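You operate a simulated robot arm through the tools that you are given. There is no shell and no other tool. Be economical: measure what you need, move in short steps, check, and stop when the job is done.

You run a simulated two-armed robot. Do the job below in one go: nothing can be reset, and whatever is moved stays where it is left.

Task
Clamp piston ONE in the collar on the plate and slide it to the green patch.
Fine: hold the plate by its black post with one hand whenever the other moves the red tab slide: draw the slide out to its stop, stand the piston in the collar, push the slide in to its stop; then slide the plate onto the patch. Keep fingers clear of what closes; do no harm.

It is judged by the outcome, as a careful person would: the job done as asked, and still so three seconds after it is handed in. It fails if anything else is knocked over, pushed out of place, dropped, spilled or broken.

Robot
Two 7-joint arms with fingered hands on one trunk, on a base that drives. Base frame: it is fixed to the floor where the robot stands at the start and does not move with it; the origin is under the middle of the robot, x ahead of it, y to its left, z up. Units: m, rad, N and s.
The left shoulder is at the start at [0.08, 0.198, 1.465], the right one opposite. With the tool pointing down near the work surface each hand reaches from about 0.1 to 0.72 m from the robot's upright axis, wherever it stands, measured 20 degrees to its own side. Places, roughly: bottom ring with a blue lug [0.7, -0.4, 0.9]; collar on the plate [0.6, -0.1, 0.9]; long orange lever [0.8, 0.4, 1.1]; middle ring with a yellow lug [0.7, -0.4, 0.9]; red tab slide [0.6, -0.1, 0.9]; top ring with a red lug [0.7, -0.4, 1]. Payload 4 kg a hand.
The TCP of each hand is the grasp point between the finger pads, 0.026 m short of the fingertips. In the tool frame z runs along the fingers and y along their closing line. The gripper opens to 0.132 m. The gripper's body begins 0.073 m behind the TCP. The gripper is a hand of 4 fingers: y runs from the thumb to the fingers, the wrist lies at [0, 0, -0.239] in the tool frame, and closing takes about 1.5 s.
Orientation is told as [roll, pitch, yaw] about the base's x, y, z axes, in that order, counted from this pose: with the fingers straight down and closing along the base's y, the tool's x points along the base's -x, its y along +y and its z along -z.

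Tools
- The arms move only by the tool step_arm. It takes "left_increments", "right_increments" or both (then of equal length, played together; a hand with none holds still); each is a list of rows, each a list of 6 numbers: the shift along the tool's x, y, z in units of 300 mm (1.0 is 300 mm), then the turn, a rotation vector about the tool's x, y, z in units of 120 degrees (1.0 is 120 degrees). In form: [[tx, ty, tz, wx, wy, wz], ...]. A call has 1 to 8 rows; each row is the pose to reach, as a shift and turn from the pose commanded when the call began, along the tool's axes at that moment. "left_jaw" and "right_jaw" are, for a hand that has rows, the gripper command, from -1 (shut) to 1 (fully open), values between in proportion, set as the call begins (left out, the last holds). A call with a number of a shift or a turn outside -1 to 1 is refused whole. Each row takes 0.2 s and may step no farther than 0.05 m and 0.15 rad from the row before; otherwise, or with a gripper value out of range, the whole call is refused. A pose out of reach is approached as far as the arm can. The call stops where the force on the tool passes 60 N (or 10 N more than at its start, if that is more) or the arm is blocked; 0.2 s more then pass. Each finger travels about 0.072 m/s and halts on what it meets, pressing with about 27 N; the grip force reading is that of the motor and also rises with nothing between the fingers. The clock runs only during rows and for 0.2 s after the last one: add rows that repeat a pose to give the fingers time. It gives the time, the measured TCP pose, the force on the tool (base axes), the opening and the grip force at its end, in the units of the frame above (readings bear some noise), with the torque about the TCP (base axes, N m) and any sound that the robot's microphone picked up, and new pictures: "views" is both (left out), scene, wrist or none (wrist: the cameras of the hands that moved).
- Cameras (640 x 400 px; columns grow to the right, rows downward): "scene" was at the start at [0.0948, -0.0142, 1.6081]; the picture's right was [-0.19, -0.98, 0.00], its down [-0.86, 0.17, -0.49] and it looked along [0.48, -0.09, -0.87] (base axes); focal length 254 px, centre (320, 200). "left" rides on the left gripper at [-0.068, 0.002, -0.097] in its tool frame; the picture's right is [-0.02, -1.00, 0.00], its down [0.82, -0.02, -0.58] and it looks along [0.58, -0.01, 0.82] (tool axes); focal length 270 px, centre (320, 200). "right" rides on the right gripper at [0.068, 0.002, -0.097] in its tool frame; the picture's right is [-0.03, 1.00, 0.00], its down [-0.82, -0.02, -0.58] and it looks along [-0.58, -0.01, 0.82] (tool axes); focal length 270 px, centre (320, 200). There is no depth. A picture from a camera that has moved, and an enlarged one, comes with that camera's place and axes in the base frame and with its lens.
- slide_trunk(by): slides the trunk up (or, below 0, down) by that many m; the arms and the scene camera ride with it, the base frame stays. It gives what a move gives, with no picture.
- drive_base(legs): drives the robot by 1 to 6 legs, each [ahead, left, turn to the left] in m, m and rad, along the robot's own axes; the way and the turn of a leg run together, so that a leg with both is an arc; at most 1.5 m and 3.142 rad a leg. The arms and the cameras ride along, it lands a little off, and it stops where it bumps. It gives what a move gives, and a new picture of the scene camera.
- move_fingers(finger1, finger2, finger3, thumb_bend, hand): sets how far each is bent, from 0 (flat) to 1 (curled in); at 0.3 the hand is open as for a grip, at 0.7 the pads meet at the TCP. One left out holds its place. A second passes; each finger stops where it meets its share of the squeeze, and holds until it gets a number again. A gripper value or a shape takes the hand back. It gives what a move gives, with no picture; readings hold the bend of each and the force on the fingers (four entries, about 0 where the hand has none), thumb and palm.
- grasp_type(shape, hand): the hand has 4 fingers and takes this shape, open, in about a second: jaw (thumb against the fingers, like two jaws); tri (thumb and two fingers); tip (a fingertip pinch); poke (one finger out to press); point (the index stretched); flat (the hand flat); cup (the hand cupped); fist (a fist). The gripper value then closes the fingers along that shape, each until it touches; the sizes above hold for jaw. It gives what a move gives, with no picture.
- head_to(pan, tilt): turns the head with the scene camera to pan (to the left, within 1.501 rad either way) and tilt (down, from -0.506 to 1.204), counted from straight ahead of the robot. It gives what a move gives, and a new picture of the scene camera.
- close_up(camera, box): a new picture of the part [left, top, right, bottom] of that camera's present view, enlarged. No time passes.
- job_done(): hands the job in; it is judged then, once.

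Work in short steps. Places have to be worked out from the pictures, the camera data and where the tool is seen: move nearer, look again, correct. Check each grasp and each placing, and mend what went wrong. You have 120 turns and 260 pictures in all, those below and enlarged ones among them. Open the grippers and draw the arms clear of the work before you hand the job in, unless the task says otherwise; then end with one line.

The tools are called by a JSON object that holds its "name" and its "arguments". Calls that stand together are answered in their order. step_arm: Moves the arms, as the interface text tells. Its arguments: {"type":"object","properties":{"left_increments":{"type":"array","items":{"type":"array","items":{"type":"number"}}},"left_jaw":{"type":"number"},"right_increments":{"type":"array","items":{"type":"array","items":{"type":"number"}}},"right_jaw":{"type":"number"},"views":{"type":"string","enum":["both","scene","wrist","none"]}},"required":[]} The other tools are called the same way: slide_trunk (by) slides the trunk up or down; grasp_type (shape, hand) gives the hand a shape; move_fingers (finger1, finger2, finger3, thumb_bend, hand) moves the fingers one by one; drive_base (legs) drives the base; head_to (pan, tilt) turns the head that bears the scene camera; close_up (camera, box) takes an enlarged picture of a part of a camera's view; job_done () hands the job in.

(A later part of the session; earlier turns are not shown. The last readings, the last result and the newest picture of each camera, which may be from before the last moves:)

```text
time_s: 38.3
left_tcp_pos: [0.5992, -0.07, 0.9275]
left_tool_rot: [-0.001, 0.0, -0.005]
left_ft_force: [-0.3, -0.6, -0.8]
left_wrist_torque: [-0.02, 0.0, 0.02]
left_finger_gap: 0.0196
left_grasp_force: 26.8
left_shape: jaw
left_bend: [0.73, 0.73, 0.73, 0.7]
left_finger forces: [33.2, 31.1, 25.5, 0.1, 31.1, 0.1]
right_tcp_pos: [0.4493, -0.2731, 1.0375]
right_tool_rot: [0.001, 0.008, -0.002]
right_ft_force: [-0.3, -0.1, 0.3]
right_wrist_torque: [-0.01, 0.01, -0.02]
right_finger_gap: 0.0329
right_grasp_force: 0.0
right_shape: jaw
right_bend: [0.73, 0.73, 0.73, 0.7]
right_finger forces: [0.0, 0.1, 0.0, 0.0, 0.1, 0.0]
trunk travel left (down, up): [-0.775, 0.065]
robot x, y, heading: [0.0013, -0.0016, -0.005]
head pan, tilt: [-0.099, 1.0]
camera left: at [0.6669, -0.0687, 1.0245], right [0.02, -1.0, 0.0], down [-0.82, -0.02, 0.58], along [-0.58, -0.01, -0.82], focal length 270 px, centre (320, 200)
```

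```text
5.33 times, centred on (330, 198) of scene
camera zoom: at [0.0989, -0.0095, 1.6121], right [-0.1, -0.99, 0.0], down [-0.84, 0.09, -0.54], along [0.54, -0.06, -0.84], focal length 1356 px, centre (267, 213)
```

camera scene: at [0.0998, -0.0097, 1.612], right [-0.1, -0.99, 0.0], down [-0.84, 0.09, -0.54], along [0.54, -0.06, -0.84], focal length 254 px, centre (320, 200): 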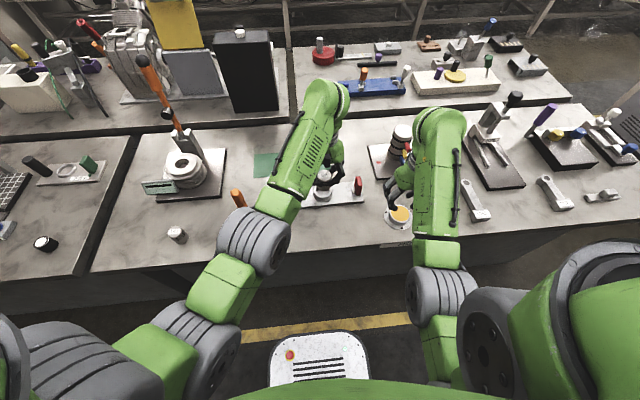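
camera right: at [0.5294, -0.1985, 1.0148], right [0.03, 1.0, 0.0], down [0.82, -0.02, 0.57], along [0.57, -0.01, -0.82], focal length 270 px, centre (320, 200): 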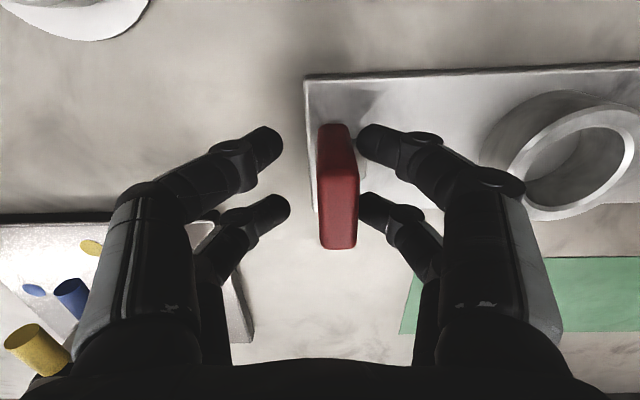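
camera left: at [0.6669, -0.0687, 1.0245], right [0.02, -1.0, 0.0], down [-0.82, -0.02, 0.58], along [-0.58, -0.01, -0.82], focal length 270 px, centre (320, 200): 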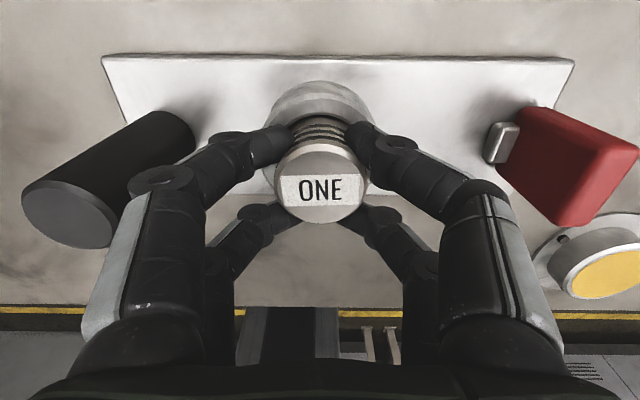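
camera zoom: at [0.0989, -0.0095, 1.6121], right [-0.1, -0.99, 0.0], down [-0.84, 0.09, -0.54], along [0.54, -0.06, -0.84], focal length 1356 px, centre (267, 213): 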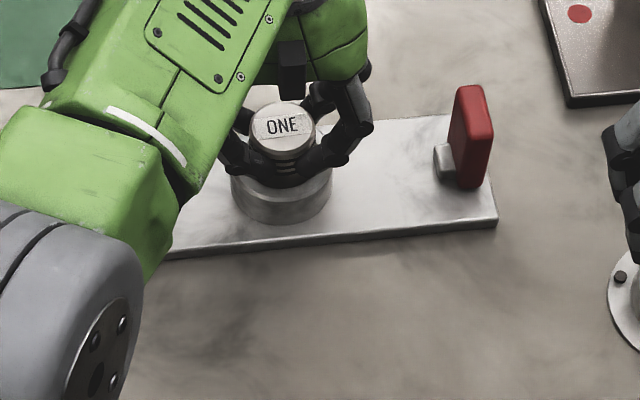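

No contact force and the bottom is already below the rim. Lowering on in mm steps until it touches.

{"name": "step_arm", "arguments": {"left_increments": [[0, 0, 0.01, 0, 0, 0], [0, 0, 0.02, 0, 0, 0]], "views": "none"}}

{"name": "step_arm", "arguments": {"left_increments": [[0, 0, 0.006, 0, 0, 0], [0, 0, 0.012, 0, 0, 0]], "views": "wrist"}}

{"name": "close_up", "arguments": {"camera": "scene", "box": [290, 170, 354, 210]}}

```text
time_s: 38.9
left_tcp_pos: [0.5987, -0.0688, 0.9205]
left_tool_rot: [-0.001, 0.002, -0.003]
left_ft_force: [-0.2, -1.3, -0.6]
left_wrist_torque: [-0.04, -0.01, -0.01]
left_finger_gap: 0.0198
left_grasp_force: 27.1
left_shape: jaw
left_bend: [0.73, 0.73, 0.73, 0.7]
left_finger forces: [33.4, 31.2, 25.6, 0.0, 31.1, 0.0]
right_tcp_pos: [0.4497, -0.2733, 1.0367]
right_tool_rot: [0.002, 0.01, -0.005]
right_ft_force: [-0.2, 0.2, -0.1]
right_wrist_torque: [-0.02, 0.04, 0.0]
right_finger_gap: 0.033
right_grasp_force: 0.0
right_shape: jaw
right_bend: [0.73, 0.73, 0.73, 0.7]
right_finger forces: [0.0, 0.0, 0.0, 0.1, 0.0, 0.0]
trunk travel left (down, up): [-0.775, 0.065]
robot x, y, heading: [-0.0003, 0.0033, -0.006]
head pan, tilt: [-0.099, 1.0]
```

```text
time_s: 39.5
left_tcp_pos: [0.6001, -0.069, 0.9184]
left_tool_rot: [-0.002, -0.004, -0.005]
left_ft_force: [1.0, -1.0, 1.7]
left_wrist_torque: [-0.04, -0.05, 0.0]
left_finger_gap: 0.0194
left_grasp_force: 26.4
left_shape: jaw
left_bend: [0.73, 0.73, 0.73, 0.7]
left_finger forces: [33.5, 31.2, 25.6, 0.0, 33.2, 0.0]
right_tcp_pos: [0.4488, -0.2734, 1.0362]
right_tool_rot: [0.001, 0.01, -0.004]
right_ft_force: [-0.1, -0.4, 0.2]
right_wrist_torque: [0.01, 0.0, 0.0]
right_finger_gap: 0.033
right_grasp_force: 0.0
right_shape: jaw
right_bend: [0.73, 0.73, 0.73, 0.7]
right_finger forces: [0.0, 0.1, 0.0, 0.1, 0.0, 0.0]
trunk travel left (down, up): [-0.775, 0.065]
robot x, y, heading: [-0.0, -0.0011, -0.001]
head pan, tilt: [-0.099, 1.0]
camera left: at [0.6666, -0.0685, 1.0162], right [0.02, -1.0, 0.0], down [-0.82, -0.02, 0.58], along [-0.58, -0.01, -0.82], focal length 270 px, centre (320, 200)
```

left: 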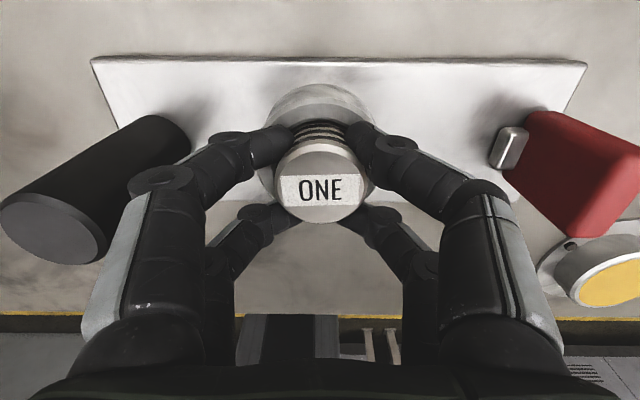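

```text
10.00 times, centred on (322, 190) of scene
camera zoom: at [0.0983, -0.0094, 1.6122], right [-0.1, -0.99, 0.0], down [-0.84, 0.09, -0.54], along [0.54, -0.06, -0.84], focal length 2543 px, centre (300, 300)
```

zoom: 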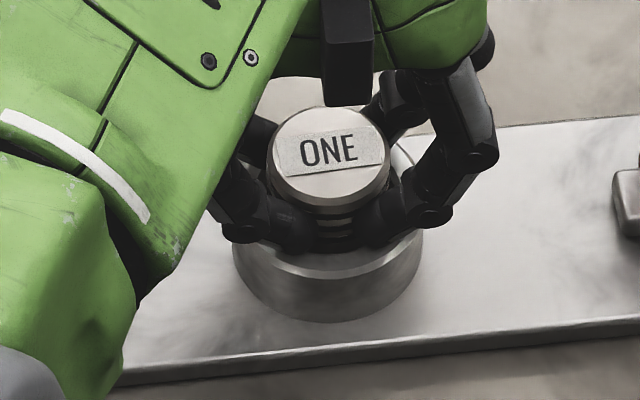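

A small upward force at the predicted height: the piston stands on the plate. I open the left hand slightly.

{"name": "step_arm", "arguments": {"left_increments": [[0, 0, 0, 0, 0, 0], [0, 0, 0, 0, 0, 0], [0, 0, 0, 0, 0, 0]], "left_jaw": -0.35, "views": "wrist"}}

```text
time_s: 40.3
left_tcp_pos: [0.5992, -0.07, 0.9196]
left_tool_rot: [-0.002, -0.001, -0.005]
left_ft_force: [1.1, -0.1, 4.9]
left_wrist_torque: [0.03, 0.0, -0.02]
left_finger_gap: 0.0419
left_grasp_force: 0.1
left_shape: jaw
left_bend: [0.74, 0.74, 0.74, 0.7]
left_finger forces: [1.7, 1.7, 1.6, 0.1, 0.0, 0.1]
right_tcp_pos: [0.4481, -0.2727, 1.0377]
right_tool_rot: [0.001, 0.01, -0.005]
right_ft_force: [0.6, -0.2, 0.3]
right_wrist_torque: [-0.01, 0.01, -0.01]
right_finger_gap: 0.0333
right_grasp_force: 0.1
right_shape: jaw
right_bend: [0.73, 0.73, 0.73, 0.7]
right_finger forces: [0.0, 0.0, 0.1, 0.0, 0.1, 0.1]
trunk travel left (down, up): [-0.775, 0.065]
robot x, y, heading: [0.0044, 0.0009, -0.002]
head pan, tilt: [-0.099, 1.0]
camera left: at [0.6664, -0.0687, 1.0162], right [0.02, -1.0, 0.0], down [-0.82, -0.02, 0.58], along [-0.58, -0.01, -0.82], focal length 270 px, centre (320, 200)
```

left: 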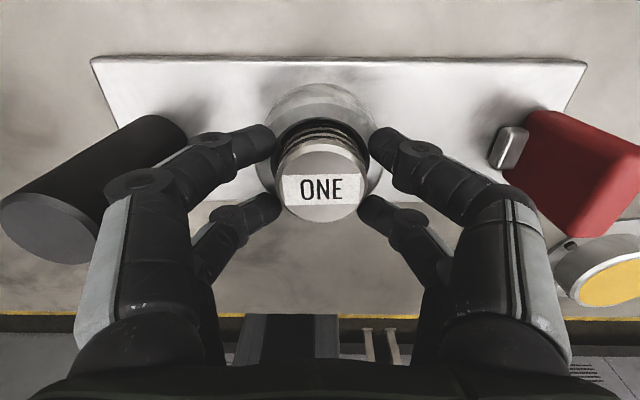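

Released; the fingertips rest lightly on the rim (5 N). I lift straight up.

{"name": "step_arm", "arguments": {"left_increments": [[0, 0, -0.02, 0, 0, 0], [0, 0, -0.07, 0, 0, 0], [0, 0, -0.2, 0, 0, 0], [0, 0, -0.35, 0, 0, 0], [0, 0, -0.4, 0, 0, 0]], "views": "wrist"}}

{"name": "close_up", "arguments": {"camera": "scene", "box": [270, 160, 390, 235]}}

```text
time_s: 41.5
left_tcp_pos: [0.599, -0.0691, 1.0381]
left_tool_rot: [0.0, 0.001, -0.005]
left_ft_force: [0.0, -0.5, -0.2]
left_wrist_torque: [0.01, -0.03, -0.01]
left_finger_gap: 0.0423
left_grasp_force: 0.1
left_shape: jaw
left_bend: [0.74, 0.74, 0.74, 0.7]
left_finger forces: [0.0, 0.0, 0.0, 0.1, 0.0, 0.0]
right_tcp_pos: [0.4495, -0.274, 1.0366]
right_tool_rot: [0.004, 0.009, -0.004]
right_ft_force: [0.1, 0.2, 0.5]
right_wrist_torque: [0.0, -0.01, 0.0]
right_finger_gap: 0.033
right_grasp_force: 0.1
right_shape: jaw
right_bend: [0.73, 0.73, 0.73, 0.7]
right_finger forces: [0.0, 0.0, 0.0, 0.1, 0.0, 0.0]
trunk travel left (down, up): [-0.775, 0.065]
robot x, y, heading: [-0.0012, 0.0023, -0.005]
head pan, tilt: [-0.099, 1.0]
camera left: at [0.6672, -0.0681, 1.1351], right [0.02, -1.0, 0.0], down [-0.82, -0.02, 0.58], along [-0.58, -0.01, -0.82], focal length 270 px, centre (320, 200)
```

left: 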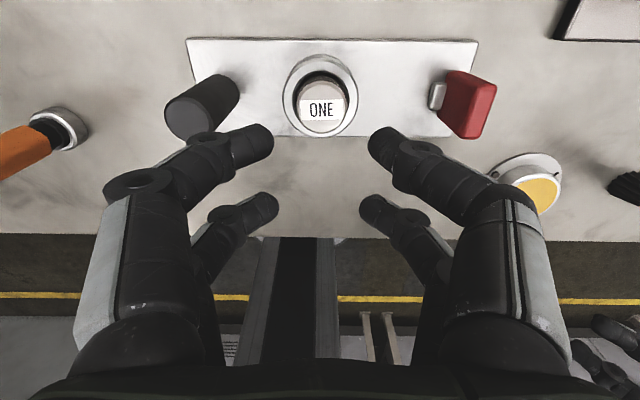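

```text
5.33 times, centred on (330, 198) of scene
camera zoom: at [0.0988, -0.0096, 1.6121], right [-0.1, -0.99, 0.0], down [-0.84, 0.09, -0.54], along [0.54, -0.06, -0.84], focal length 1356 px, centre (267, 213)
```

zoom: 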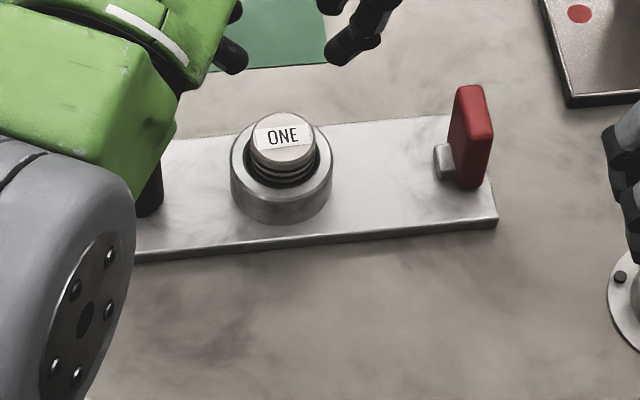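

ONE stands squarely in the collar. I move the left hand over to the post (y≈0.026), opening a bit, and lower.

{"name": "step_arm", "arguments": {"left_increments": [[0, 0.15, 0, 0, 0, 0], [0.003, 0.317, 0, 0, 0, 0], [0.003, 0.317, 0, 0, 0, 0], [0.003, 0.317, 0.12, 0, 0, 0], [0.003, 0.317, 0.22, 0, 0, 0]], "left_jaw": 0.1, "views": "wrist"}}

```text
refused: row 2 steps farther than a row can; nothing moved
```

{"name": "step_arm", "arguments": {"left_increments": [[0, 0.15, 0, 0, 0, 0], [0.003, 0.3, 0, 0, 0, 0], [0.003, 0.317, 0, 0, 0, 0], [0.003, 0.317, 0.12, 0, 0, 0], [0.003, 0.317, 0.22, 0, 0, 0]], "left_jaw": 0.1, "views": "wrist"}}

```text
time_s: 42.7
left_tcp_pos: [0.5997, 0.0271, 0.9719]
left_tool_rot: [0.0, -0.001, -0.005]
left_ft_force: [1.7, -0.2, -0.3]
left_wrist_torque: [-0.04, -0.03, -0.03]
left_finger_gap: 0.0724
left_grasp_force: 0.1
left_shape: jaw
left_bend: [0.72, 0.72, 0.72, 0.7]
left_finger forces: [0.0, 0.0, 0.0, 0.0, 0.0, 0.1]
right_tcp_pos: [0.448, -0.2718, 1.0366]
right_tool_rot: [0.001, 0.01, -0.004]
right_ft_force: [0.2, 0.7, -0.5]
right_wrist_torque: [-0.02, 0.02, 0.01]
right_finger_gap: 0.0331
right_grasp_force: 0.1
right_shape: jaw
right_bend: [0.73, 0.73, 0.73, 0.7]
right_finger forces: [0.0, 0.0, 0.0, 0.1, 0.1, 0.1]
trunk travel left (down, up): [-0.775, 0.065]
robot x, y, heading: [0.0008, 0.0004, -0.004]
head pan, tilt: [-0.099, 1.0]
camera left: at [0.6672, 0.0277, 1.0687], right [0.02, -1.0, 0.0], down [-0.82, -0.02, 0.58], along [-0.58, -0.01, -0.82], focal length 270 px, centre (320, 200)
```

left: 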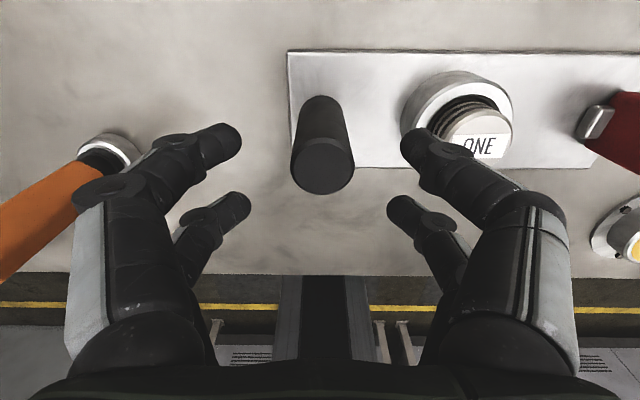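

Post centred. I narrow slightly (to keep off the piston), lower to z≈0.928 and close.

{"name": "step_arm", "arguments": {"left_increments": [[0, 0, 0, 0, 0, 0], [0, 0, 0, 0, 0, 0], [0, 0, 0.07, 0, 0, 0], [0, 0, 0.145, 0, 0, 0]], "left_jaw": -0.2, "views": "none"}}

{"name": "step_arm", "arguments": {"left_increments": [[0, 0, 0, 0, 0, 0], [0, 0, 0, 0, 0, 0], [0, 0, 0, 0, 0, 0], [0, 0, 0, 0, 0, 0], [0, 0, 0, 0, 0, 0]], "left_jaw": -1, "views": "wrist"}}

```text
time_s: 43.7
left_tcp_pos: [0.5993, 0.0247, 0.9293]
left_tool_rot: [-0.001, -0.002, -0.004]
left_ft_force: [0.2, 0.0, -0.7]
left_wrist_torque: [-0.01, 0.02, -0.02]
left_finger_gap: 0.0532
left_grasp_force: 0.0
left_shape: jaw
left_bend: [0.73, 0.73, 0.73, 0.7]
left_finger forces: [0.0, 0.0, 0.0, 0.0, 0.0, 0.1]
right_tcp_pos: [0.4496, -0.2721, 1.0367]
right_tool_rot: [0.002, 0.011, -0.003]
right_ft_force: [-0.8, 0.3, 1.0]
right_wrist_torque: [0.0, -0.01, -0.01]
right_finger_gap: 0.0331
right_grasp_force: 0.1
right_shape: jaw
right_bend: [0.73, 0.73, 0.73, 0.7]
right_finger forces: [0.1, 0.1, 0.0, 0.0, 0.1, 0.0]
trunk travel left (down, up): [-0.775, 0.065]
robot x, y, heading: [0.003, -0.0036, -0.007]
head pan, tilt: [-0.099, 1.0]
```

```text
time_s: 44.9
left_tcp_pos: [0.5997, 0.0254, 0.9266]
left_tool_rot: [-0.001, 0.001, -0.004]
left_ft_force: [-1.5, 0.0, 0.0]
left_wrist_torque: [0.04, -0.02, -0.21]
left_finger_gap: 0.0081
left_grasp_force: 27.2
left_shape: jaw
left_bend: [0.72, 0.72, 0.72, 0.7]
left_finger forces: [34.8, 24.6, 24.4, 0.0, 24.5, 0.0]
right_tcp_pos: [0.4488, -0.2717, 1.0368]
right_tool_rot: [0.003, 0.011, -0.003]
right_ft_force: [-0.4, -0.9, -0.2]
right_wrist_torque: [-0.01, 0.01, 0.03]
right_finger_gap: 0.0333
right_grasp_force: 0.2
right_shape: jaw
right_bend: [0.73, 0.73, 0.73, 0.7]
right_finger forces: [0.0, 0.0, 0.1, 0.0, 0.1, 0.1]
trunk travel left (down, up): [-0.775, 0.065]
robot x, y, heading: [-0.0017, -0.0007, -0.005]
head pan, tilt: [-0.099, 1.0]
camera left: at [0.6671, 0.0266, 1.025], right [0.02, -1.0, 0.0], down [-0.82, -0.02, 0.58], along [-0.58, -0.01, -0.82], focal length 270 px, centre (320, 200)
```

left: 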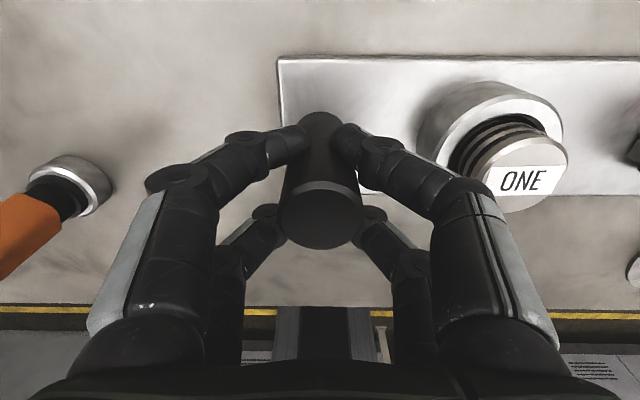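

The post is held with thumb and all fingers. For pushing in I'll use the closed right hand, tilted so the fingertips push the tab's outer face from the -y side, with no finger between tab and collar. I go outside the tab and tilt, staying high.

{"name": "step_arm", "arguments": {"right_increments": [[-0.1, -0.02, 0, -0.06, 0, 0], [-0.2, -0.05, 0, -0.12, 0, 0], [-0.3, -0.08, 0, -0.18, 0, 0], [-0.4, -0.1, 0, -0.24, 0, 0], [-0.49, -0.1, 0, -0.28, 0, 0], [-0.49, -0.1, 0, -0.28, 0, 0]], "right_jaw": -1}}

{"name": "close_up", "arguments": {"camera": "scene", "box": [290, 140, 450, 240]}}

```text
time_s: 46.3
left_tcp_pos: [0.5982, 0.0262, 0.9291]
left_tool_rot: [-0.001, 0.0, -0.005]
left_ft_force: [-0.3, -0.4, -1.2]
left_wrist_torque: [0.02, -0.04, -0.07]
left_finger_gap: 0.0079
left_grasp_force: 27.0
left_shape: jaw
left_bend: [0.72, 0.72, 0.72, 0.7]
left_finger forces: [32.4, 25.8, 23.6, 0.0, 25.7, 0.0]
right_tcp_pos: [0.5964, -0.3023, 1.0374]
right_tool_rot: [0.589, 0.007, -0.003]
right_ft_force: [0.0, -0.4, -0.2]
right_wrist_torque: [-0.02, -0.02, 0.03]
right_finger_gap: 0.0
right_grasp_force: 27.3
right_shape: jaw
right_bend: [0.62, 0.63, 0.63, 0.7]
right_finger forces: [0.1, 0.0, 0.0, 0.0, 0.0, 0.1]
trunk travel left (down, up): [-0.775, 0.065]
robot x, y, heading: [-0.0013, -0.0026, -0.006]
head pan, tilt: [-0.099, 1.0]
camera scene: at [0.0987, -0.0094, 1.6121], right [-0.1, -0.99, 0.0], down [-0.84, 0.09, -0.54], along [0.54, -0.06, -0.84], focal length 254 px, centre (320, 200)
camera right: at [0.5282, -0.3546, 1.1172], right [0.03, 0.83, 0.56], down [0.82, -0.34, 0.46], along [0.57, 0.44, -0.69], focal length 270 px, centre (320, 200)
```

scene: 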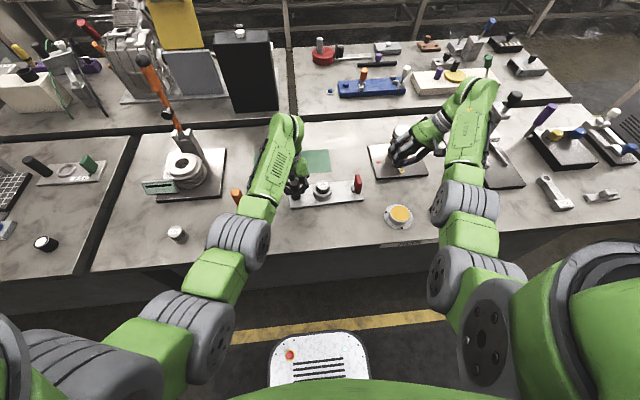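
right: 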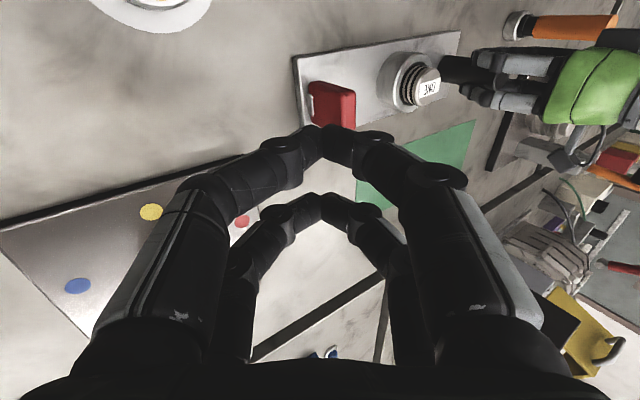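

```text
4.00 times, centred on (370, 190) of scene
camera zoom: at [0.0987, -0.0094, 1.6121], right [-0.1, -0.99, 0.0], down [-0.84, 0.09, -0.54], along [0.54, -0.06, -0.84], focal length 1017 px, centre (120, 240)
```

zoom: 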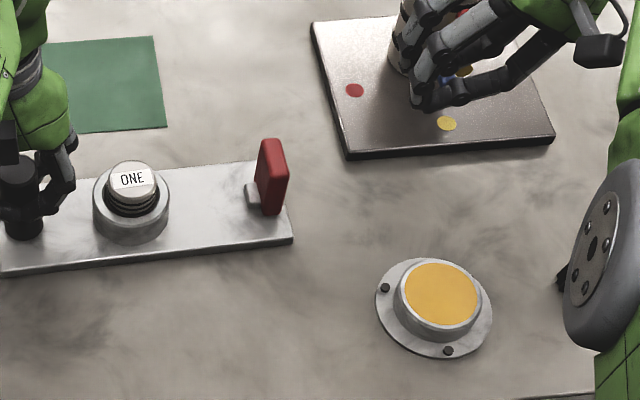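

Clear of the ring stack. I lower diagonally to just outside the tab (TCP ≈ y -0.240, z 0.922).

{"name": "step_arm", "arguments": {"right_increments": [[0, -0.014, 0.15, 0, 0, 0], [0, -0.028, 0.29, 0, 0, 0], [0, -0.042, 0.43, 0, 0, 0]], "views": "wrist"}}

{"name": "close_up", "arguments": {"camera": "scene", "box": [290, 140, 450, 240]}}

```text
time_s: 47.1
left_tcp_pos: [0.6001, 0.0239, 0.9287]
left_tool_rot: [-0.001, 0.0, -0.006]
left_ft_force: [-0.2, 0.6, 0.2]
left_wrist_torque: [0.06, -0.08, -0.11]
left_finger_gap: 0.0075
left_grasp_force: 26.6
left_shape: jaw
left_bend: [0.72, 0.72, 0.72, 0.7]
left_finger forces: [33.5, 26.3, 24.9, 0.1, 25.5, 0.0]
right_tcp_pos: [0.5955, -0.2409, 0.9216]
right_tool_rot: [0.588, 0.011, -0.005]
right_ft_force: [-0.3, 0.9, -1.2]
right_wrist_torque: [0.0, 0.01, -0.02]
right_finger_gap: 0.0001
right_grasp_force: 27.0
right_shape: jaw
right_bend: [0.62, 0.63, 0.63, 0.7]
right_finger forces: [0.0, 0.1, 0.0, 0.0, 0.0, 0.0]
trunk travel left (down, up): [-0.775, 0.065]
robot x, y, heading: [0.003, -0.0004, 0.002]
head pan, tilt: [-0.099, 1.0]
camera right: at [0.5274, -0.2935, 1.0026], right [0.03, 0.83, 0.55], down [0.82, -0.34, 0.46], along [0.57, 0.44, -0.69], focal length 270 px, centre (320, 200)
```

right: 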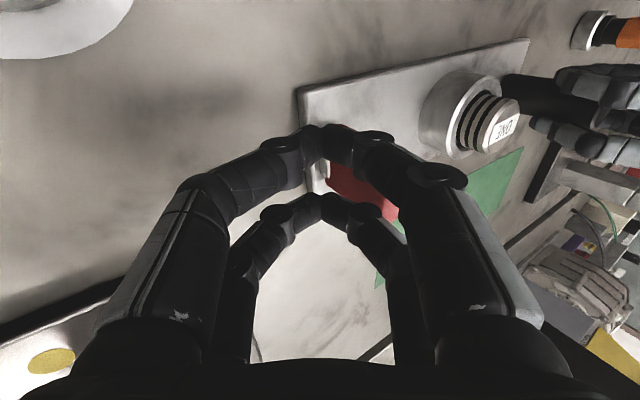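

```text
4.00 times, centred on (370, 190) of scene
camera zoom: at [0.0996, -0.0095, 1.6121], right [-0.1, -0.99, 0.0], down [-0.84, 0.09, -0.54], along [0.54, -0.06, -0.84], focal length 1017 px, centre (120, 240)
```

zoom: 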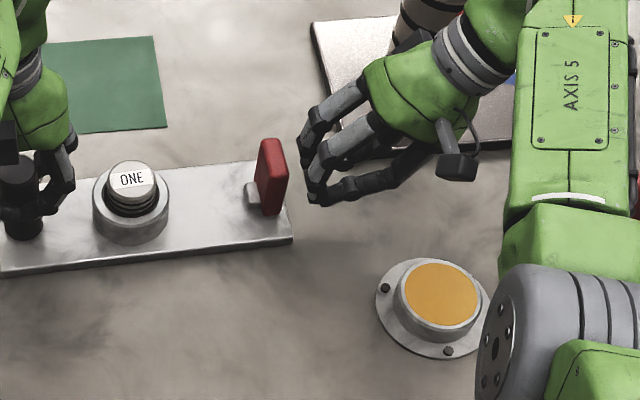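

Fingertips face the tab's outer side. I push +y in 1 cm rows.

{"name": "step_arm", "arguments": {"right_increments": [[0, 0.0277, 0.0185, 0, 0, 0], [0, 0.0553, 0.037, 0, 0, 0], [0, 0.083, 0.0556, 0, 0, 0], [0, 0.111, 0.074, 0, 0, 0]], "views": "wrist"}}

{"name": "close_up", "arguments": {"camera": "scene", "box": [270, 160, 390, 235]}}

```text
time_s: 48.1
left_tcp_pos: [0.5997, 0.0256, 0.9283]
left_tool_rot: [0.0, 0.0, -0.007]
left_ft_force: [-1.1, 4.8, 0.3]
left_wrist_torque: [0.19, -0.02, -0.1]
left_finger_gap: 0.0079
left_grasp_force: 27.2
left_shape: jaw
left_bend: [0.72, 0.72, 0.72, 0.7]
left_finger forces: [35.5, 28.7, 24.6, 0.0, 25.4, 0.0]
right_tcp_pos: [0.5939, -0.2108, 0.9228]
right_tool_rot: [0.588, 0.01, -0.002]
right_ft_force: [0.5, -3.6, 0.5]
right_wrist_torque: [-0.01, 0.0, -0.12]
right_finger_gap: 0.0
right_grasp_force: 26.8
right_shape: jaw
right_bend: [0.62, 0.63, 0.63, 0.7]
right_finger forces: [0.2, 0.0, 0.0, 0.0, 0.0, 0.0]
right hand out of reach, approached as far as the arm can: row 4
trunk travel left (down, up): [-0.775, 0.065]
robot x, y, heading: [-0.0032, -0.0002, -0.006]
head pan, tilt: [-0.099, 1.0]
camera right: at [0.5256, -0.2633, 1.0048], right [0.03, 0.83, 0.55], down [0.82, -0.34, 0.46], along [0.57, 0.44, -0.69], focal length 270 px, centre (320, 200)
```

right: 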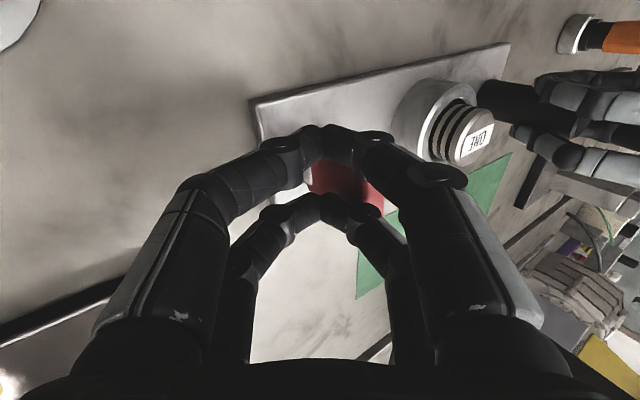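

```text
5.33 times, centred on (330, 198) of scene
camera zoom: at [0.0994, -0.0096, 1.6121], right [-0.1, -0.99, 0.0], down [-0.84, 0.09, -0.54], along [0.54, -0.06, -0.84], focal length 1356 px, centre (267, 213)
```

zoom: 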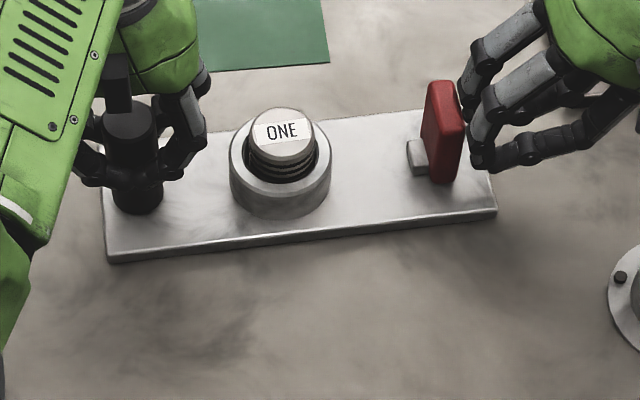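

The slide is moving in with ~4 N and the left hand holds. The arm neared a limit at this tilt, so I back off 1 cm, reduce the tilt to ~0.3 rad, and then push on.

{"name": "step_arm", "arguments": {"right_increments": [[0, -0.033, -0.022, 0, 0, 0], [0, -0.033, -0.022, 0.07, 0, 0], [0, -0.033, -0.022, 0.138, 0, 0]], "views": "wrist"}}

{"name": "close_up", "arguments": {"camera": "scene", "box": [270, 160, 390, 235]}}

```text
time_s: 48.9
left_tcp_pos: [0.6008, 0.0263, 0.9277]
left_tool_rot: [0.0, 0.0, -0.006]
left_ft_force: [0.3, -0.1, 0.8]
left_wrist_torque: [0.09, -0.08, -0.05]
left_finger_gap: 0.0077
left_grasp_force: 27.2
left_shape: jaw
left_bend: [0.72, 0.72, 0.72, 0.7]
left_finger forces: [33.7, 27.8, 24.9, 0.0, 26.2, 0.0]
right_tcp_pos: [0.5922, -0.222, 0.9236]
right_tool_rot: [0.297, 0.011, -0.004]
right_ft_force: [-0.3, 0.8, -1.1]
right_wrist_torque: [0.03, 0.0, 0.01]
right_finger_gap: 0.0
right_grasp_force: 27.2
right_shape: jaw
right_bend: [0.62, 0.63, 0.63, 0.7]
right_finger forces: [0.1, 0.0, 0.0, 0.0, 0.0, 0.0]
trunk travel left (down, up): [-0.775, 0.065]
robot x, y, heading: [-0.0037, -0.0005, 0.001]
head pan, tilt: [-0.099, 1.0]
camera right: at [0.5252, -0.2488, 1.0159], right [0.03, 0.96, 0.29], down [0.82, -0.19, 0.54], along [0.57, 0.22, -0.79], focal length 270 px, centre (320, 200)
```

right: 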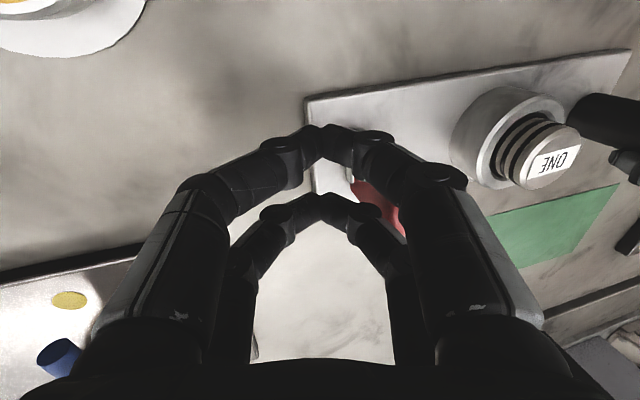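

```text
5.33 times, centred on (330, 198) of scene
camera zoom: at [0.0993, -0.0079, 1.6121], right [-0.1, -0.99, 0.0], down [-0.84, 0.09, -0.54], along [0.54, -0.06, -0.84], focal length 1356 px, centre (267, 213)
```

zoom: 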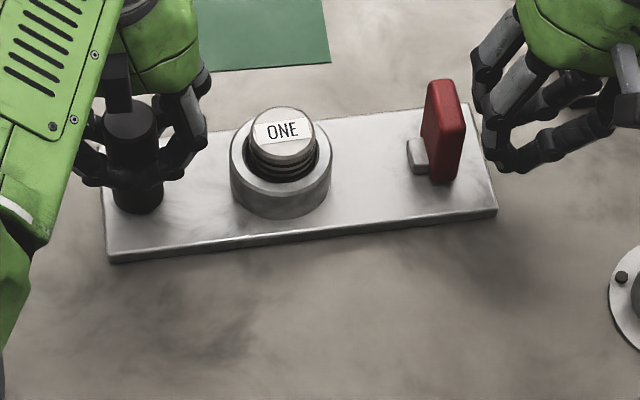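

{"name": "step_arm", "arguments": {"right_increments": [[-0.01, 0.0319, 0.0098, 0, 0, 0], [-0.02, 0.0638, 0.0196, 0, 0, 0], [-0.02, 0.0957, 0.0294, 0, 0, 0], [-0.02, 0.1276, 0.0392, 0, 0, 0]], "views": "none"}}

{"name": "close_up", "arguments": {"camera": "scene", "box": [270, 160, 390, 235]}}

```text
time_s: 49.9
left_tcp_pos: [0.5997, 0.0254, 0.9287]
left_tool_rot: [0.0, -0.001, -0.006]
left_ft_force: [0.7, 4.5, 0.1]
left_wrist_torque: [0.18, -0.09, 0.06]
left_finger_gap: 0.0072
left_grasp_force: 26.8
left_shape: jaw
left_bend: [0.72, 0.72, 0.72, 0.7]
left_finger forces: [33.9, 30.9, 22.0, 0.1, 26.4, 0.0]
right_tcp_pos: [0.5996, -0.1823, 0.9225]
right_tool_rot: [0.299, 0.011, -0.002]
right_ft_force: [-0.3, -4.9, 0.5]
right_wrist_torque: [0.07, -0.01, -0.06]
right_finger_gap: 0.0
right_grasp_force: 26.9
right_shape: jaw
right_bend: [0.62, 0.63, 0.63, 0.7]
right_finger forces: [0.1, 4.7, 0.2, 0.1, 0.1, 0.0]
trunk travel left (down, up): [-0.775, 0.065]
robot x, y, heading: [-0.0003, 0.0012, -0.004]
head pan, tilt: [-0.099, 1.0]
```

```text
5.33 times, centred on (330, 198) of scene
camera zoom: at [0.0993, -0.0092, 1.6121], right [-0.1, -0.99, 0.0], down [-0.84, 0.09, -0.54], along [0.54, -0.06, -0.84], focal length 1356 px, centre (267, 213)
```

zoom: 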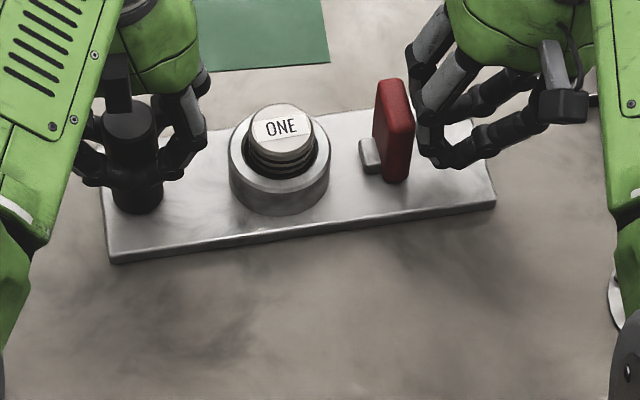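

Moving well; the plate yaws a bit counter-clockwise, so I shift my push slightly toward -x and go on in smaller steps.

{"name": "step_arm", "arguments": {"right_increments": [[0.03, -0.006, 0, 0, 0, 0], [0.03, 0.0239, 0.0073, 0, 0, 0], [0.03, 0.0478, 0.0147, 0, 0, 0]], "views": "none"}}

{"name": "close_up", "arguments": {"camera": "scene", "box": [270, 160, 390, 235]}}

```text
time_s: 50.7
left_tcp_pos: [0.6, 0.0269, 0.9271]
left_tool_rot: [0.003, -0.002, -0.004]
left_ft_force: [-0.7, 17.6, 0.1]
left_wrist_torque: [0.5, 0.0, -0.04]
left_finger_gap: 0.0068
left_grasp_force: 26.9
left_shape: jaw
left_bend: [0.72, 0.71, 0.72, 0.7]
left_finger forces: [39.1, 36.2, 22.9, 0.1, 23.7, 0.0]
right_tcp_pos: [0.5917, -0.1689, 0.9231]
right_tool_rot: [0.295, 0.007, -0.005]
right_ft_force: [2.8, -17.7, 2.9]
right_wrist_torque: [0.06, -0.06, -0.38]
right_finger_gap: 0.0
right_grasp_force: 27.6
right_shape: jaw
right_bend: [0.62, 0.66, 0.58, 0.7]
right_finger forces: [0.0, 18.4, 0.0, 0.0, 0.0, 0.1]
trunk travel left (down, up): [-0.775, 0.065]
robot x, y, heading: [0.0011, -0.0004, -0.001]
head pan, tilt: [-0.099, 1.0]
```

```text
5.33 times, centred on (330, 198) of scene
camera zoom: at [0.0992, -0.0092, 1.6121], right [-0.1, -0.99, 0.0], down [-0.84, 0.09, -0.54], along [0.54, -0.06, -0.84], focal length 1356 px, centre (267, 213)
```

zoom: 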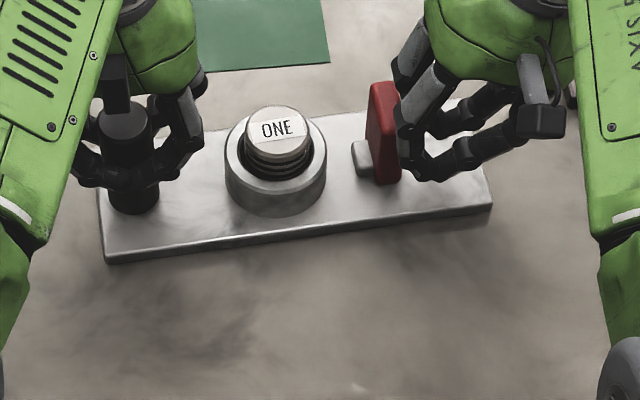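

Resistance rose to ~18 N though a gap to the collar shows. I look closely at the clamp bit before pushing more.

{"name": "close_up", "arguments": {"camera": "scene", "box": [306, 172, 354, 202]}}

{"name": "close_up", "arguments": {"camera": "left", "box": [400, 0, 640, 200]}}

{"name": "close_up", "arguments": {"camera": "right", "box": [240, 50, 560, 250]}}

```text
13.33 times, centred on (330, 187) of scene
camera zoom: at [0.0992, -0.0092, 1.6121], right [-0.1, -0.99, 0.0], down [-0.84, 0.09, -0.54], along [0.54, -0.06, -0.84], focal length 3390 px, centre (187, 373)
```

zoom: 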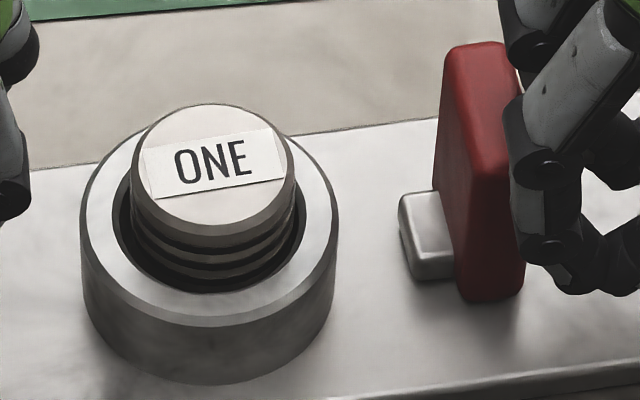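

```text
2.00 times, centred on (520, 100) of left
camera zoom: at [0.6673, 0.028, 1.0248], right [0.02, -1.0, 0.0], down [-0.82, -0.02, 0.58], along [-0.58, -0.01, -0.82], focal length 541 px, centre (-80, 400)
```

zoom: 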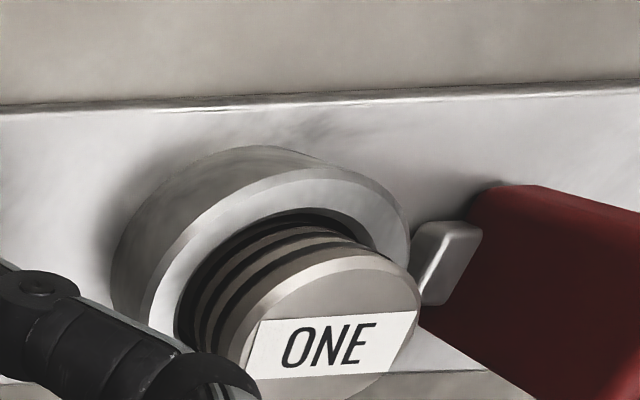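

```text
2.00 times, centred on (400, 150) of right
camera zoom: at [0.5233, -0.1956, 1.0161], right [0.03, 0.96, 0.29], down [0.82, -0.19, 0.54], along [0.57, 0.22, -0.79], focal length 541 px, centre (160, 300)
```

zoom: 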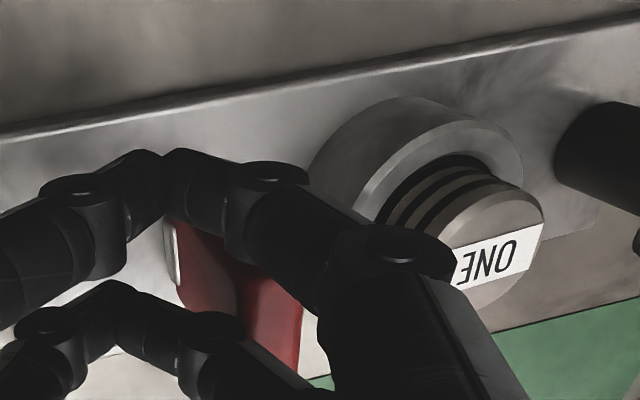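

I push a further 4 mm to see whether this is a firm stop (tab–collar distance unchanged) or just friction.

{"name": "step_arm", "arguments": {"right_increments": [[0, 0.0064, 0.002, 0, 0, 0], [0, 0.0128, 0.004, 0, 0, 0], [0, 0.0128, 0.004, 0, 0, 0]], "views": "none"}}

{"name": "close_up", "arguments": {"camera": "scene", "box": [306, 172, 354, 202]}}

```text
time_s: 51.5
left_tcp_pos: [0.5986, 0.0261, 0.9277]
left_tool_rot: [0.001, 0.001, -0.003]
left_ft_force: [-1.8, 23.8, -0.3]
left_wrist_torque: [0.61, 0.07, 0.0]
left_finger_gap: 0.0065
left_grasp_force: 27.1
left_shape: jaw
left_bend: [0.71, 0.71, 0.72, 0.7]
left_finger forces: [39.9, 38.7, 20.6, 0.0, 21.9, 0.1]
right_tcp_pos: [0.591, -0.1661, 0.9239]
right_tool_rot: [0.297, 0.006, -0.005]
right_ft_force: [4.1, -27.3, 8.9]
right_wrist_torque: [0.18, -0.15, -0.53]
right_finger_gap: 0.0002
right_grasp_force: 27.6
right_shape: jaw
right_bend: [0.62, 0.65, 0.58, 0.7]
right_finger forces: [0.1, 28.0, 0.0, 0.0, 0.0, 0.1]
trunk travel left (down, up): [-0.775, 0.065]
robot x, y, heading: [-0.0008, 0.0009, -0.006]
head pan, tilt: [-0.099, 1.0]
```

```text
13.33 times, centred on (330, 187) of scene
camera zoom: at [0.0989, -0.01, 1.6121], right [-0.1, -0.99, 0.0], down [-0.84, 0.09, -0.54], along [0.54, -0.06, -0.84], focal length 3390 px, centre (187, 373)
```

zoom: 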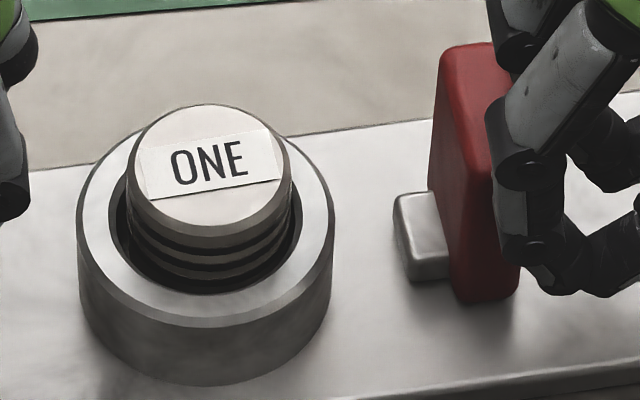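

Tab and collar kept their distance, so it looks like a stop — but I pushed off-centre, so I back off and repeat with the push centred on the tab to be sure.

{"name": "step_arm", "arguments": {"right_increments": [[0, -0.05, -0.015, 0, 0, 0], [-0.04, -0.05, -0.015, 0, 0, 0]], "views": "none"}}

{"name": "step_arm", "arguments": {"right_increments": [[0, 0.025, 0.0075, 0, 0, 0], [0, 0.044, 0.0134, 0, 0, 0], [0, 0.054, 0.0165, 0, 0, 0]], "views": "none"}}

{"name": "close_up", "arguments": {"camera": "scene", "box": [306, 172, 354, 202]}}

```text
time_s: 52.1
left_tcp_pos: [0.6002, 0.0244, 0.929]
left_tool_rot: [-0.005, 0.001, -0.006]
left_ft_force: [-0.4, -1.9, -0.5]
left_wrist_torque: [0.05, 0.0, -0.02]
left_finger_gap: 0.0063
left_grasp_force: 26.8
left_shape: jaw
left_bend: [0.72, 0.71, 0.72, 0.7]
left_finger forces: [32.8, 32.8, 26.5, 0.0, 28.2, 0.0]
right_tcp_pos: [0.6027, -0.1784, 0.9215]
right_tool_rot: [0.303, 0.014, -0.001]
right_ft_force: [-0.9, 0.0, 0.9]
right_wrist_torque: [0.04, 0.01, 0.01]
right_finger_gap: 0.0
right_grasp_force: 26.2
right_shape: jaw
right_bend: [0.62, 0.67, 0.58, 0.7]
right_finger forces: [0.7, 0.0, 0.0, 0.0, 0.1, 0.0]
trunk travel left (down, up): [-0.775, 0.065]
robot x, y, heading: [-0.0009, -0.0036, -0.001]
head pan, tilt: [-0.099, 1.0]
```

```text
time_s: 52.9
left_tcp_pos: [0.6006, 0.028, 0.9273]
left_tool_rot: [0.004, -0.001, -0.002]
left_ft_force: [-2.2, 23.0, 0.0]
left_wrist_torque: [0.53, 0.07, 0.04]
left_finger_gap: 0.0056
left_grasp_force: 27.3
left_shape: jaw
left_bend: [0.71, 0.71, 0.72, 0.7]
left_finger forces: [38.1, 40.1, 20.4, 0.0, 23.3, 0.1]
right_tcp_pos: [0.604, -0.1654, 0.9218]
right_tool_rot: [0.296, 0.007, -0.005]
right_ft_force: [2.1, -24.4, 1.9]
right_wrist_torque: [0.05, -0.02, -0.47]
right_finger_gap: 0.0001
right_grasp_force: 27.4
right_shape: jaw
right_bend: [0.62, 0.65, 0.58, 0.7]
right_finger forces: [0.6, 23.4, 0.0, 0.1, 0.0, 0.0]
trunk travel left (down, up): [-0.775, 0.065]
robot x, y, heading: [-0.0022, -0.0029, -0.002]
head pan, tilt: [-0.099, 1.0]
```

```text
13.33 times, centred on (330, 187) of scene
camera zoom: at [0.0993, -0.0101, 1.6121], right [-0.1, -0.99, 0.0], down [-0.84, 0.09, -0.54], along [0.54, -0.06, -0.84], focal length 3390 px, centre (187, 373)
```

zoom: 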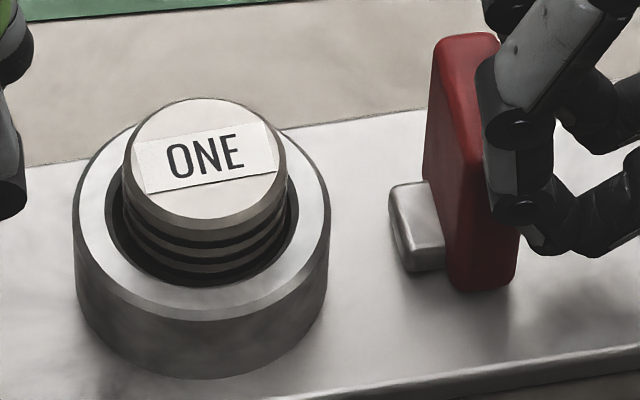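

The distance is unchanged under 24 N centred: the slide is at its inner stop with the plate held. I withdraw the right hand to -y and up.

{"name": "step_arm", "arguments": {"right_increments": [[0, -0.05, -0.015, 0, 0, 0], [0, -0.15, -0.046, 0, 0, 0], [0, -0.25, -0.1, 0, 0, 0], [0, -0.25, -0.24, 0.05, 0, 0], [0, -0.25, -0.38, 0.1, 0, 0], [0.1, -0.25, -0.42, 0.14, 0, 0], [0.25, -0.25, -0.42, 0.14, 0, 0]], "views": "scene"}}

{"name": "close_up", "arguments": {"camera": "scene", "box": [240, 120, 400, 220]}}

```text
time_s: 54.5
left_tcp_pos: [0.599, 0.0249, 0.9294]
left_tool_rot: [-0.002, -0.002, -0.004]
left_ft_force: [-0.2, 0.0, 0.8]
left_wrist_torque: [0.06, -0.01, 0.02]
left_finger_gap: 0.0058
left_grasp_force: 27.1
left_shape: jaw
left_bend: [0.72, 0.72, 0.72, 0.7]
left_finger forces: [32.0, 35.3, 26.3, 0.0, 28.5, 0.1]
right_tcp_pos: [0.5277, -0.2712, 1.0226]
right_tool_rot: [0.005, 0.009, -0.003]
right_ft_force: [0.0, -0.6, 0.4]
right_wrist_torque: [-0.02, -0.05, 0.01]
right_finger_gap: 0.0
right_grasp_force: 26.8
right_shape: jaw
right_bend: [0.62, 0.67, 0.58, 0.7]
right_finger forces: [0.0, 0.0, 0.0, 0.0, 0.0, 0.0]
trunk travel left (down, up): [-0.775, 0.065]
robot x, y, heading: [-0.0078, -0.0014, -0.004]
head pan, tilt: [-0.099, 1.0]
camera scene: at [0.0959, -0.0095, 1.6123], right [-0.1, -0.99, 0.0], down [-0.84, 0.09, -0.54], along [0.54, -0.06, -0.84], focal length 254 px, centre (320, 200)
```

scene: 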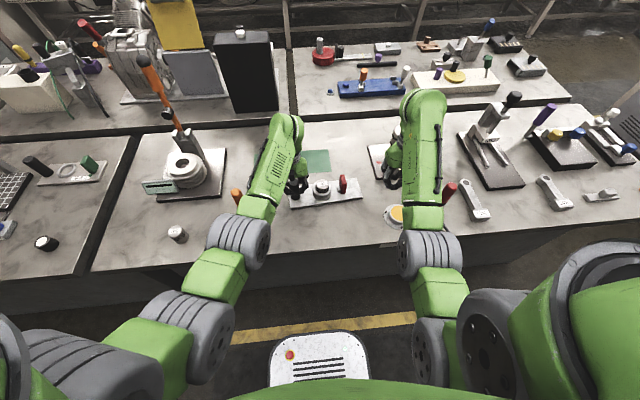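

```text
4.00 times, centred on (320, 170) of scene
camera zoom: at [0.0959, -0.0095, 1.6123], right [-0.1, -0.99, 0.0], down [-0.84, 0.09, -0.54], along [0.54, -0.06, -0.84], focal length 1017 px, centre (320, 320)
```

zoom: 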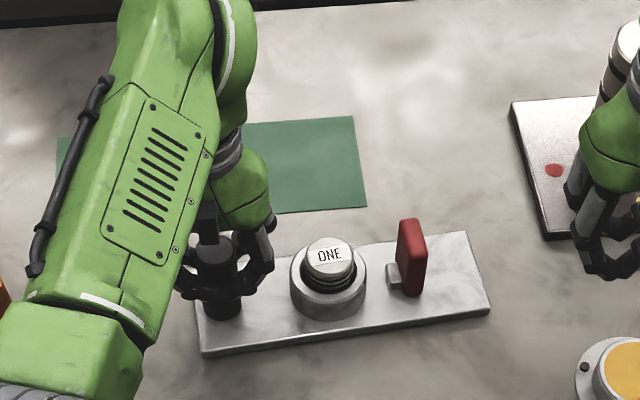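

Slide is in, piston upright. Plate now: centre ≈(0.605,-0.080), yaw ≈+0.055. Target centre (0.768,0.034), so the post must go to ≈(0.768,0.139). I start sliding +x by 4 cm via the post and check the yaw.

{"name": "step_arm", "arguments": {"left_increments": [[-0.033, 0, 0, 0, 0, 0], [-0.067, 0, 0, 0, 0, 0], [-0.1, 0, 0, 0, 0, 0], [-0.133, 0, 0, 0, 0, 0]], "views": "none"}}

{"name": "close_up", "arguments": {"camera": "scene", "box": [240, 120, 400, 220]}}

```text
time_s: 55.5
left_tcp_pos: [0.6406, 0.0255, 0.9273]
left_tool_rot: [0.0, 0.001, -0.004]
left_ft_force: [-0.1, 0.3, 0.1]
left_wrist_torque: [0.04, 0.13, -0.09]
left_finger_gap: 0.0056
left_grasp_force: 27.0
left_shape: jaw
left_bend: [0.72, 0.72, 0.72, 0.71]
left_finger forces: [35.6, 28.6, 42.3, 0.1, 23.5, 0.0]
right_tcp_pos: [0.5301, -0.2719, 1.0207]
right_tool_rot: [0.007, 0.012, -0.003]
right_ft_force: [-0.6, 0.5, 0.1]
right_wrist_torque: [0.0, 0.03, -0.02]
right_finger_gap: 0.0001
right_grasp_force: 27.0
right_shape: jaw
right_bend: [0.62, 0.67, 0.58, 0.7]
right_finger forces: [0.0, 0.0, 0.0, 0.0, 0.0, 0.1]
trunk travel left (down, up): [-0.775, 0.065]
robot x, y, heading: [0.0001, 0.0025, -0.003]
head pan, tilt: [-0.099, 1.0]
```

```text
4.00 times, centred on (320, 170) of scene
camera zoom: at [0.1008, -0.0096, 1.612], right [-0.1, -0.99, 0.0], down [-0.84, 0.09, -0.54], along [0.54, -0.06, -0.84], focal length 1017 px, centre (320, 320)
```

zoom: 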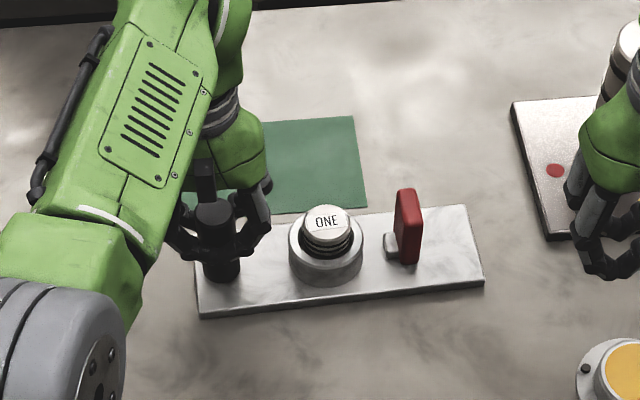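

The plate follows cleanly and straightens. I continue +x 5 cm with some +y.

{"name": "step_arm", "arguments": {"left_increments": [[-0.033, 0.02, 0, 0, 0, 0], [-0.067, 0.04, 0, 0, 0, 0], [-0.1, 0.06, 0, 0, 0, 0], [-0.133, 0.08, 0, 0, 0, 0], [-0.167, 0.1, 0, 0, 0, 0]], "views": "none"}}

{"name": "close_up", "arguments": {"camera": "scene", "box": [240, 120, 400, 220]}}

```text
time_s: 56.7
left_tcp_pos: [0.6816, 0.0558, 0.9303]
left_tool_rot: [-0.003, -0.001, -0.003]
left_ft_force: [0.4, -0.2, -0.2]
left_wrist_torque: [0.15, 0.08, -0.06]
left_finger_gap: 0.0057
left_grasp_force: 27.0
left_shape: jaw
left_bend: [0.72, 0.72, 0.72, 0.71]
left_finger forces: [33.9, 29.3, 41.9, 0.0, 24.3, 0.0]
left hand out of reach, approached as far as the arm can: row 5
right_tcp_pos: [0.5305, -0.2716, 1.0216]
right_tool_rot: [0.005, 0.01, -0.003]
right_ft_force: [-0.3, 0.5, 0.3]
right_wrist_torque: [-0.01, 0.01, 0.03]
right_finger_gap: 0.0
right_grasp_force: 26.6
right_shape: jaw
right_bend: [0.62, 0.67, 0.58, 0.7]
right_finger forces: [0.1, 0.0, 0.1, 0.0, 0.0, 0.1]
trunk travel left (down, up): [-0.775, 0.065]
robot x, y, heading: [-0.0018, -0.0031, -0.006]
head pan, tilt: [-0.099, 1.0]
```

```text
4.00 times, centred on (320, 170) of scene
camera zoom: at [0.1003, -0.0092, 1.612], right [-0.1, -0.99, 0.0], down [-0.84, 0.09, -0.54], along [0.54, -0.06, -0.84], focal length 1017 px, centre (320, 320)
```

zoom: 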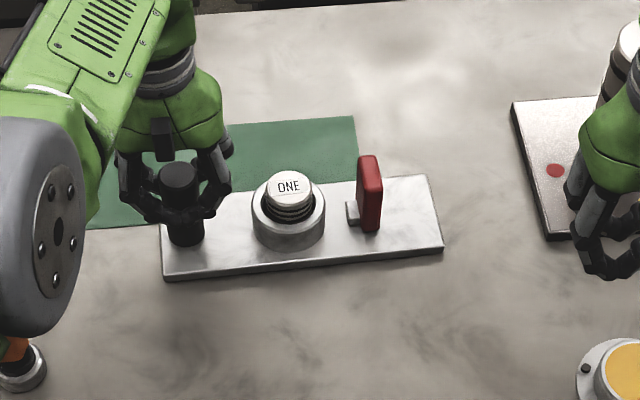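

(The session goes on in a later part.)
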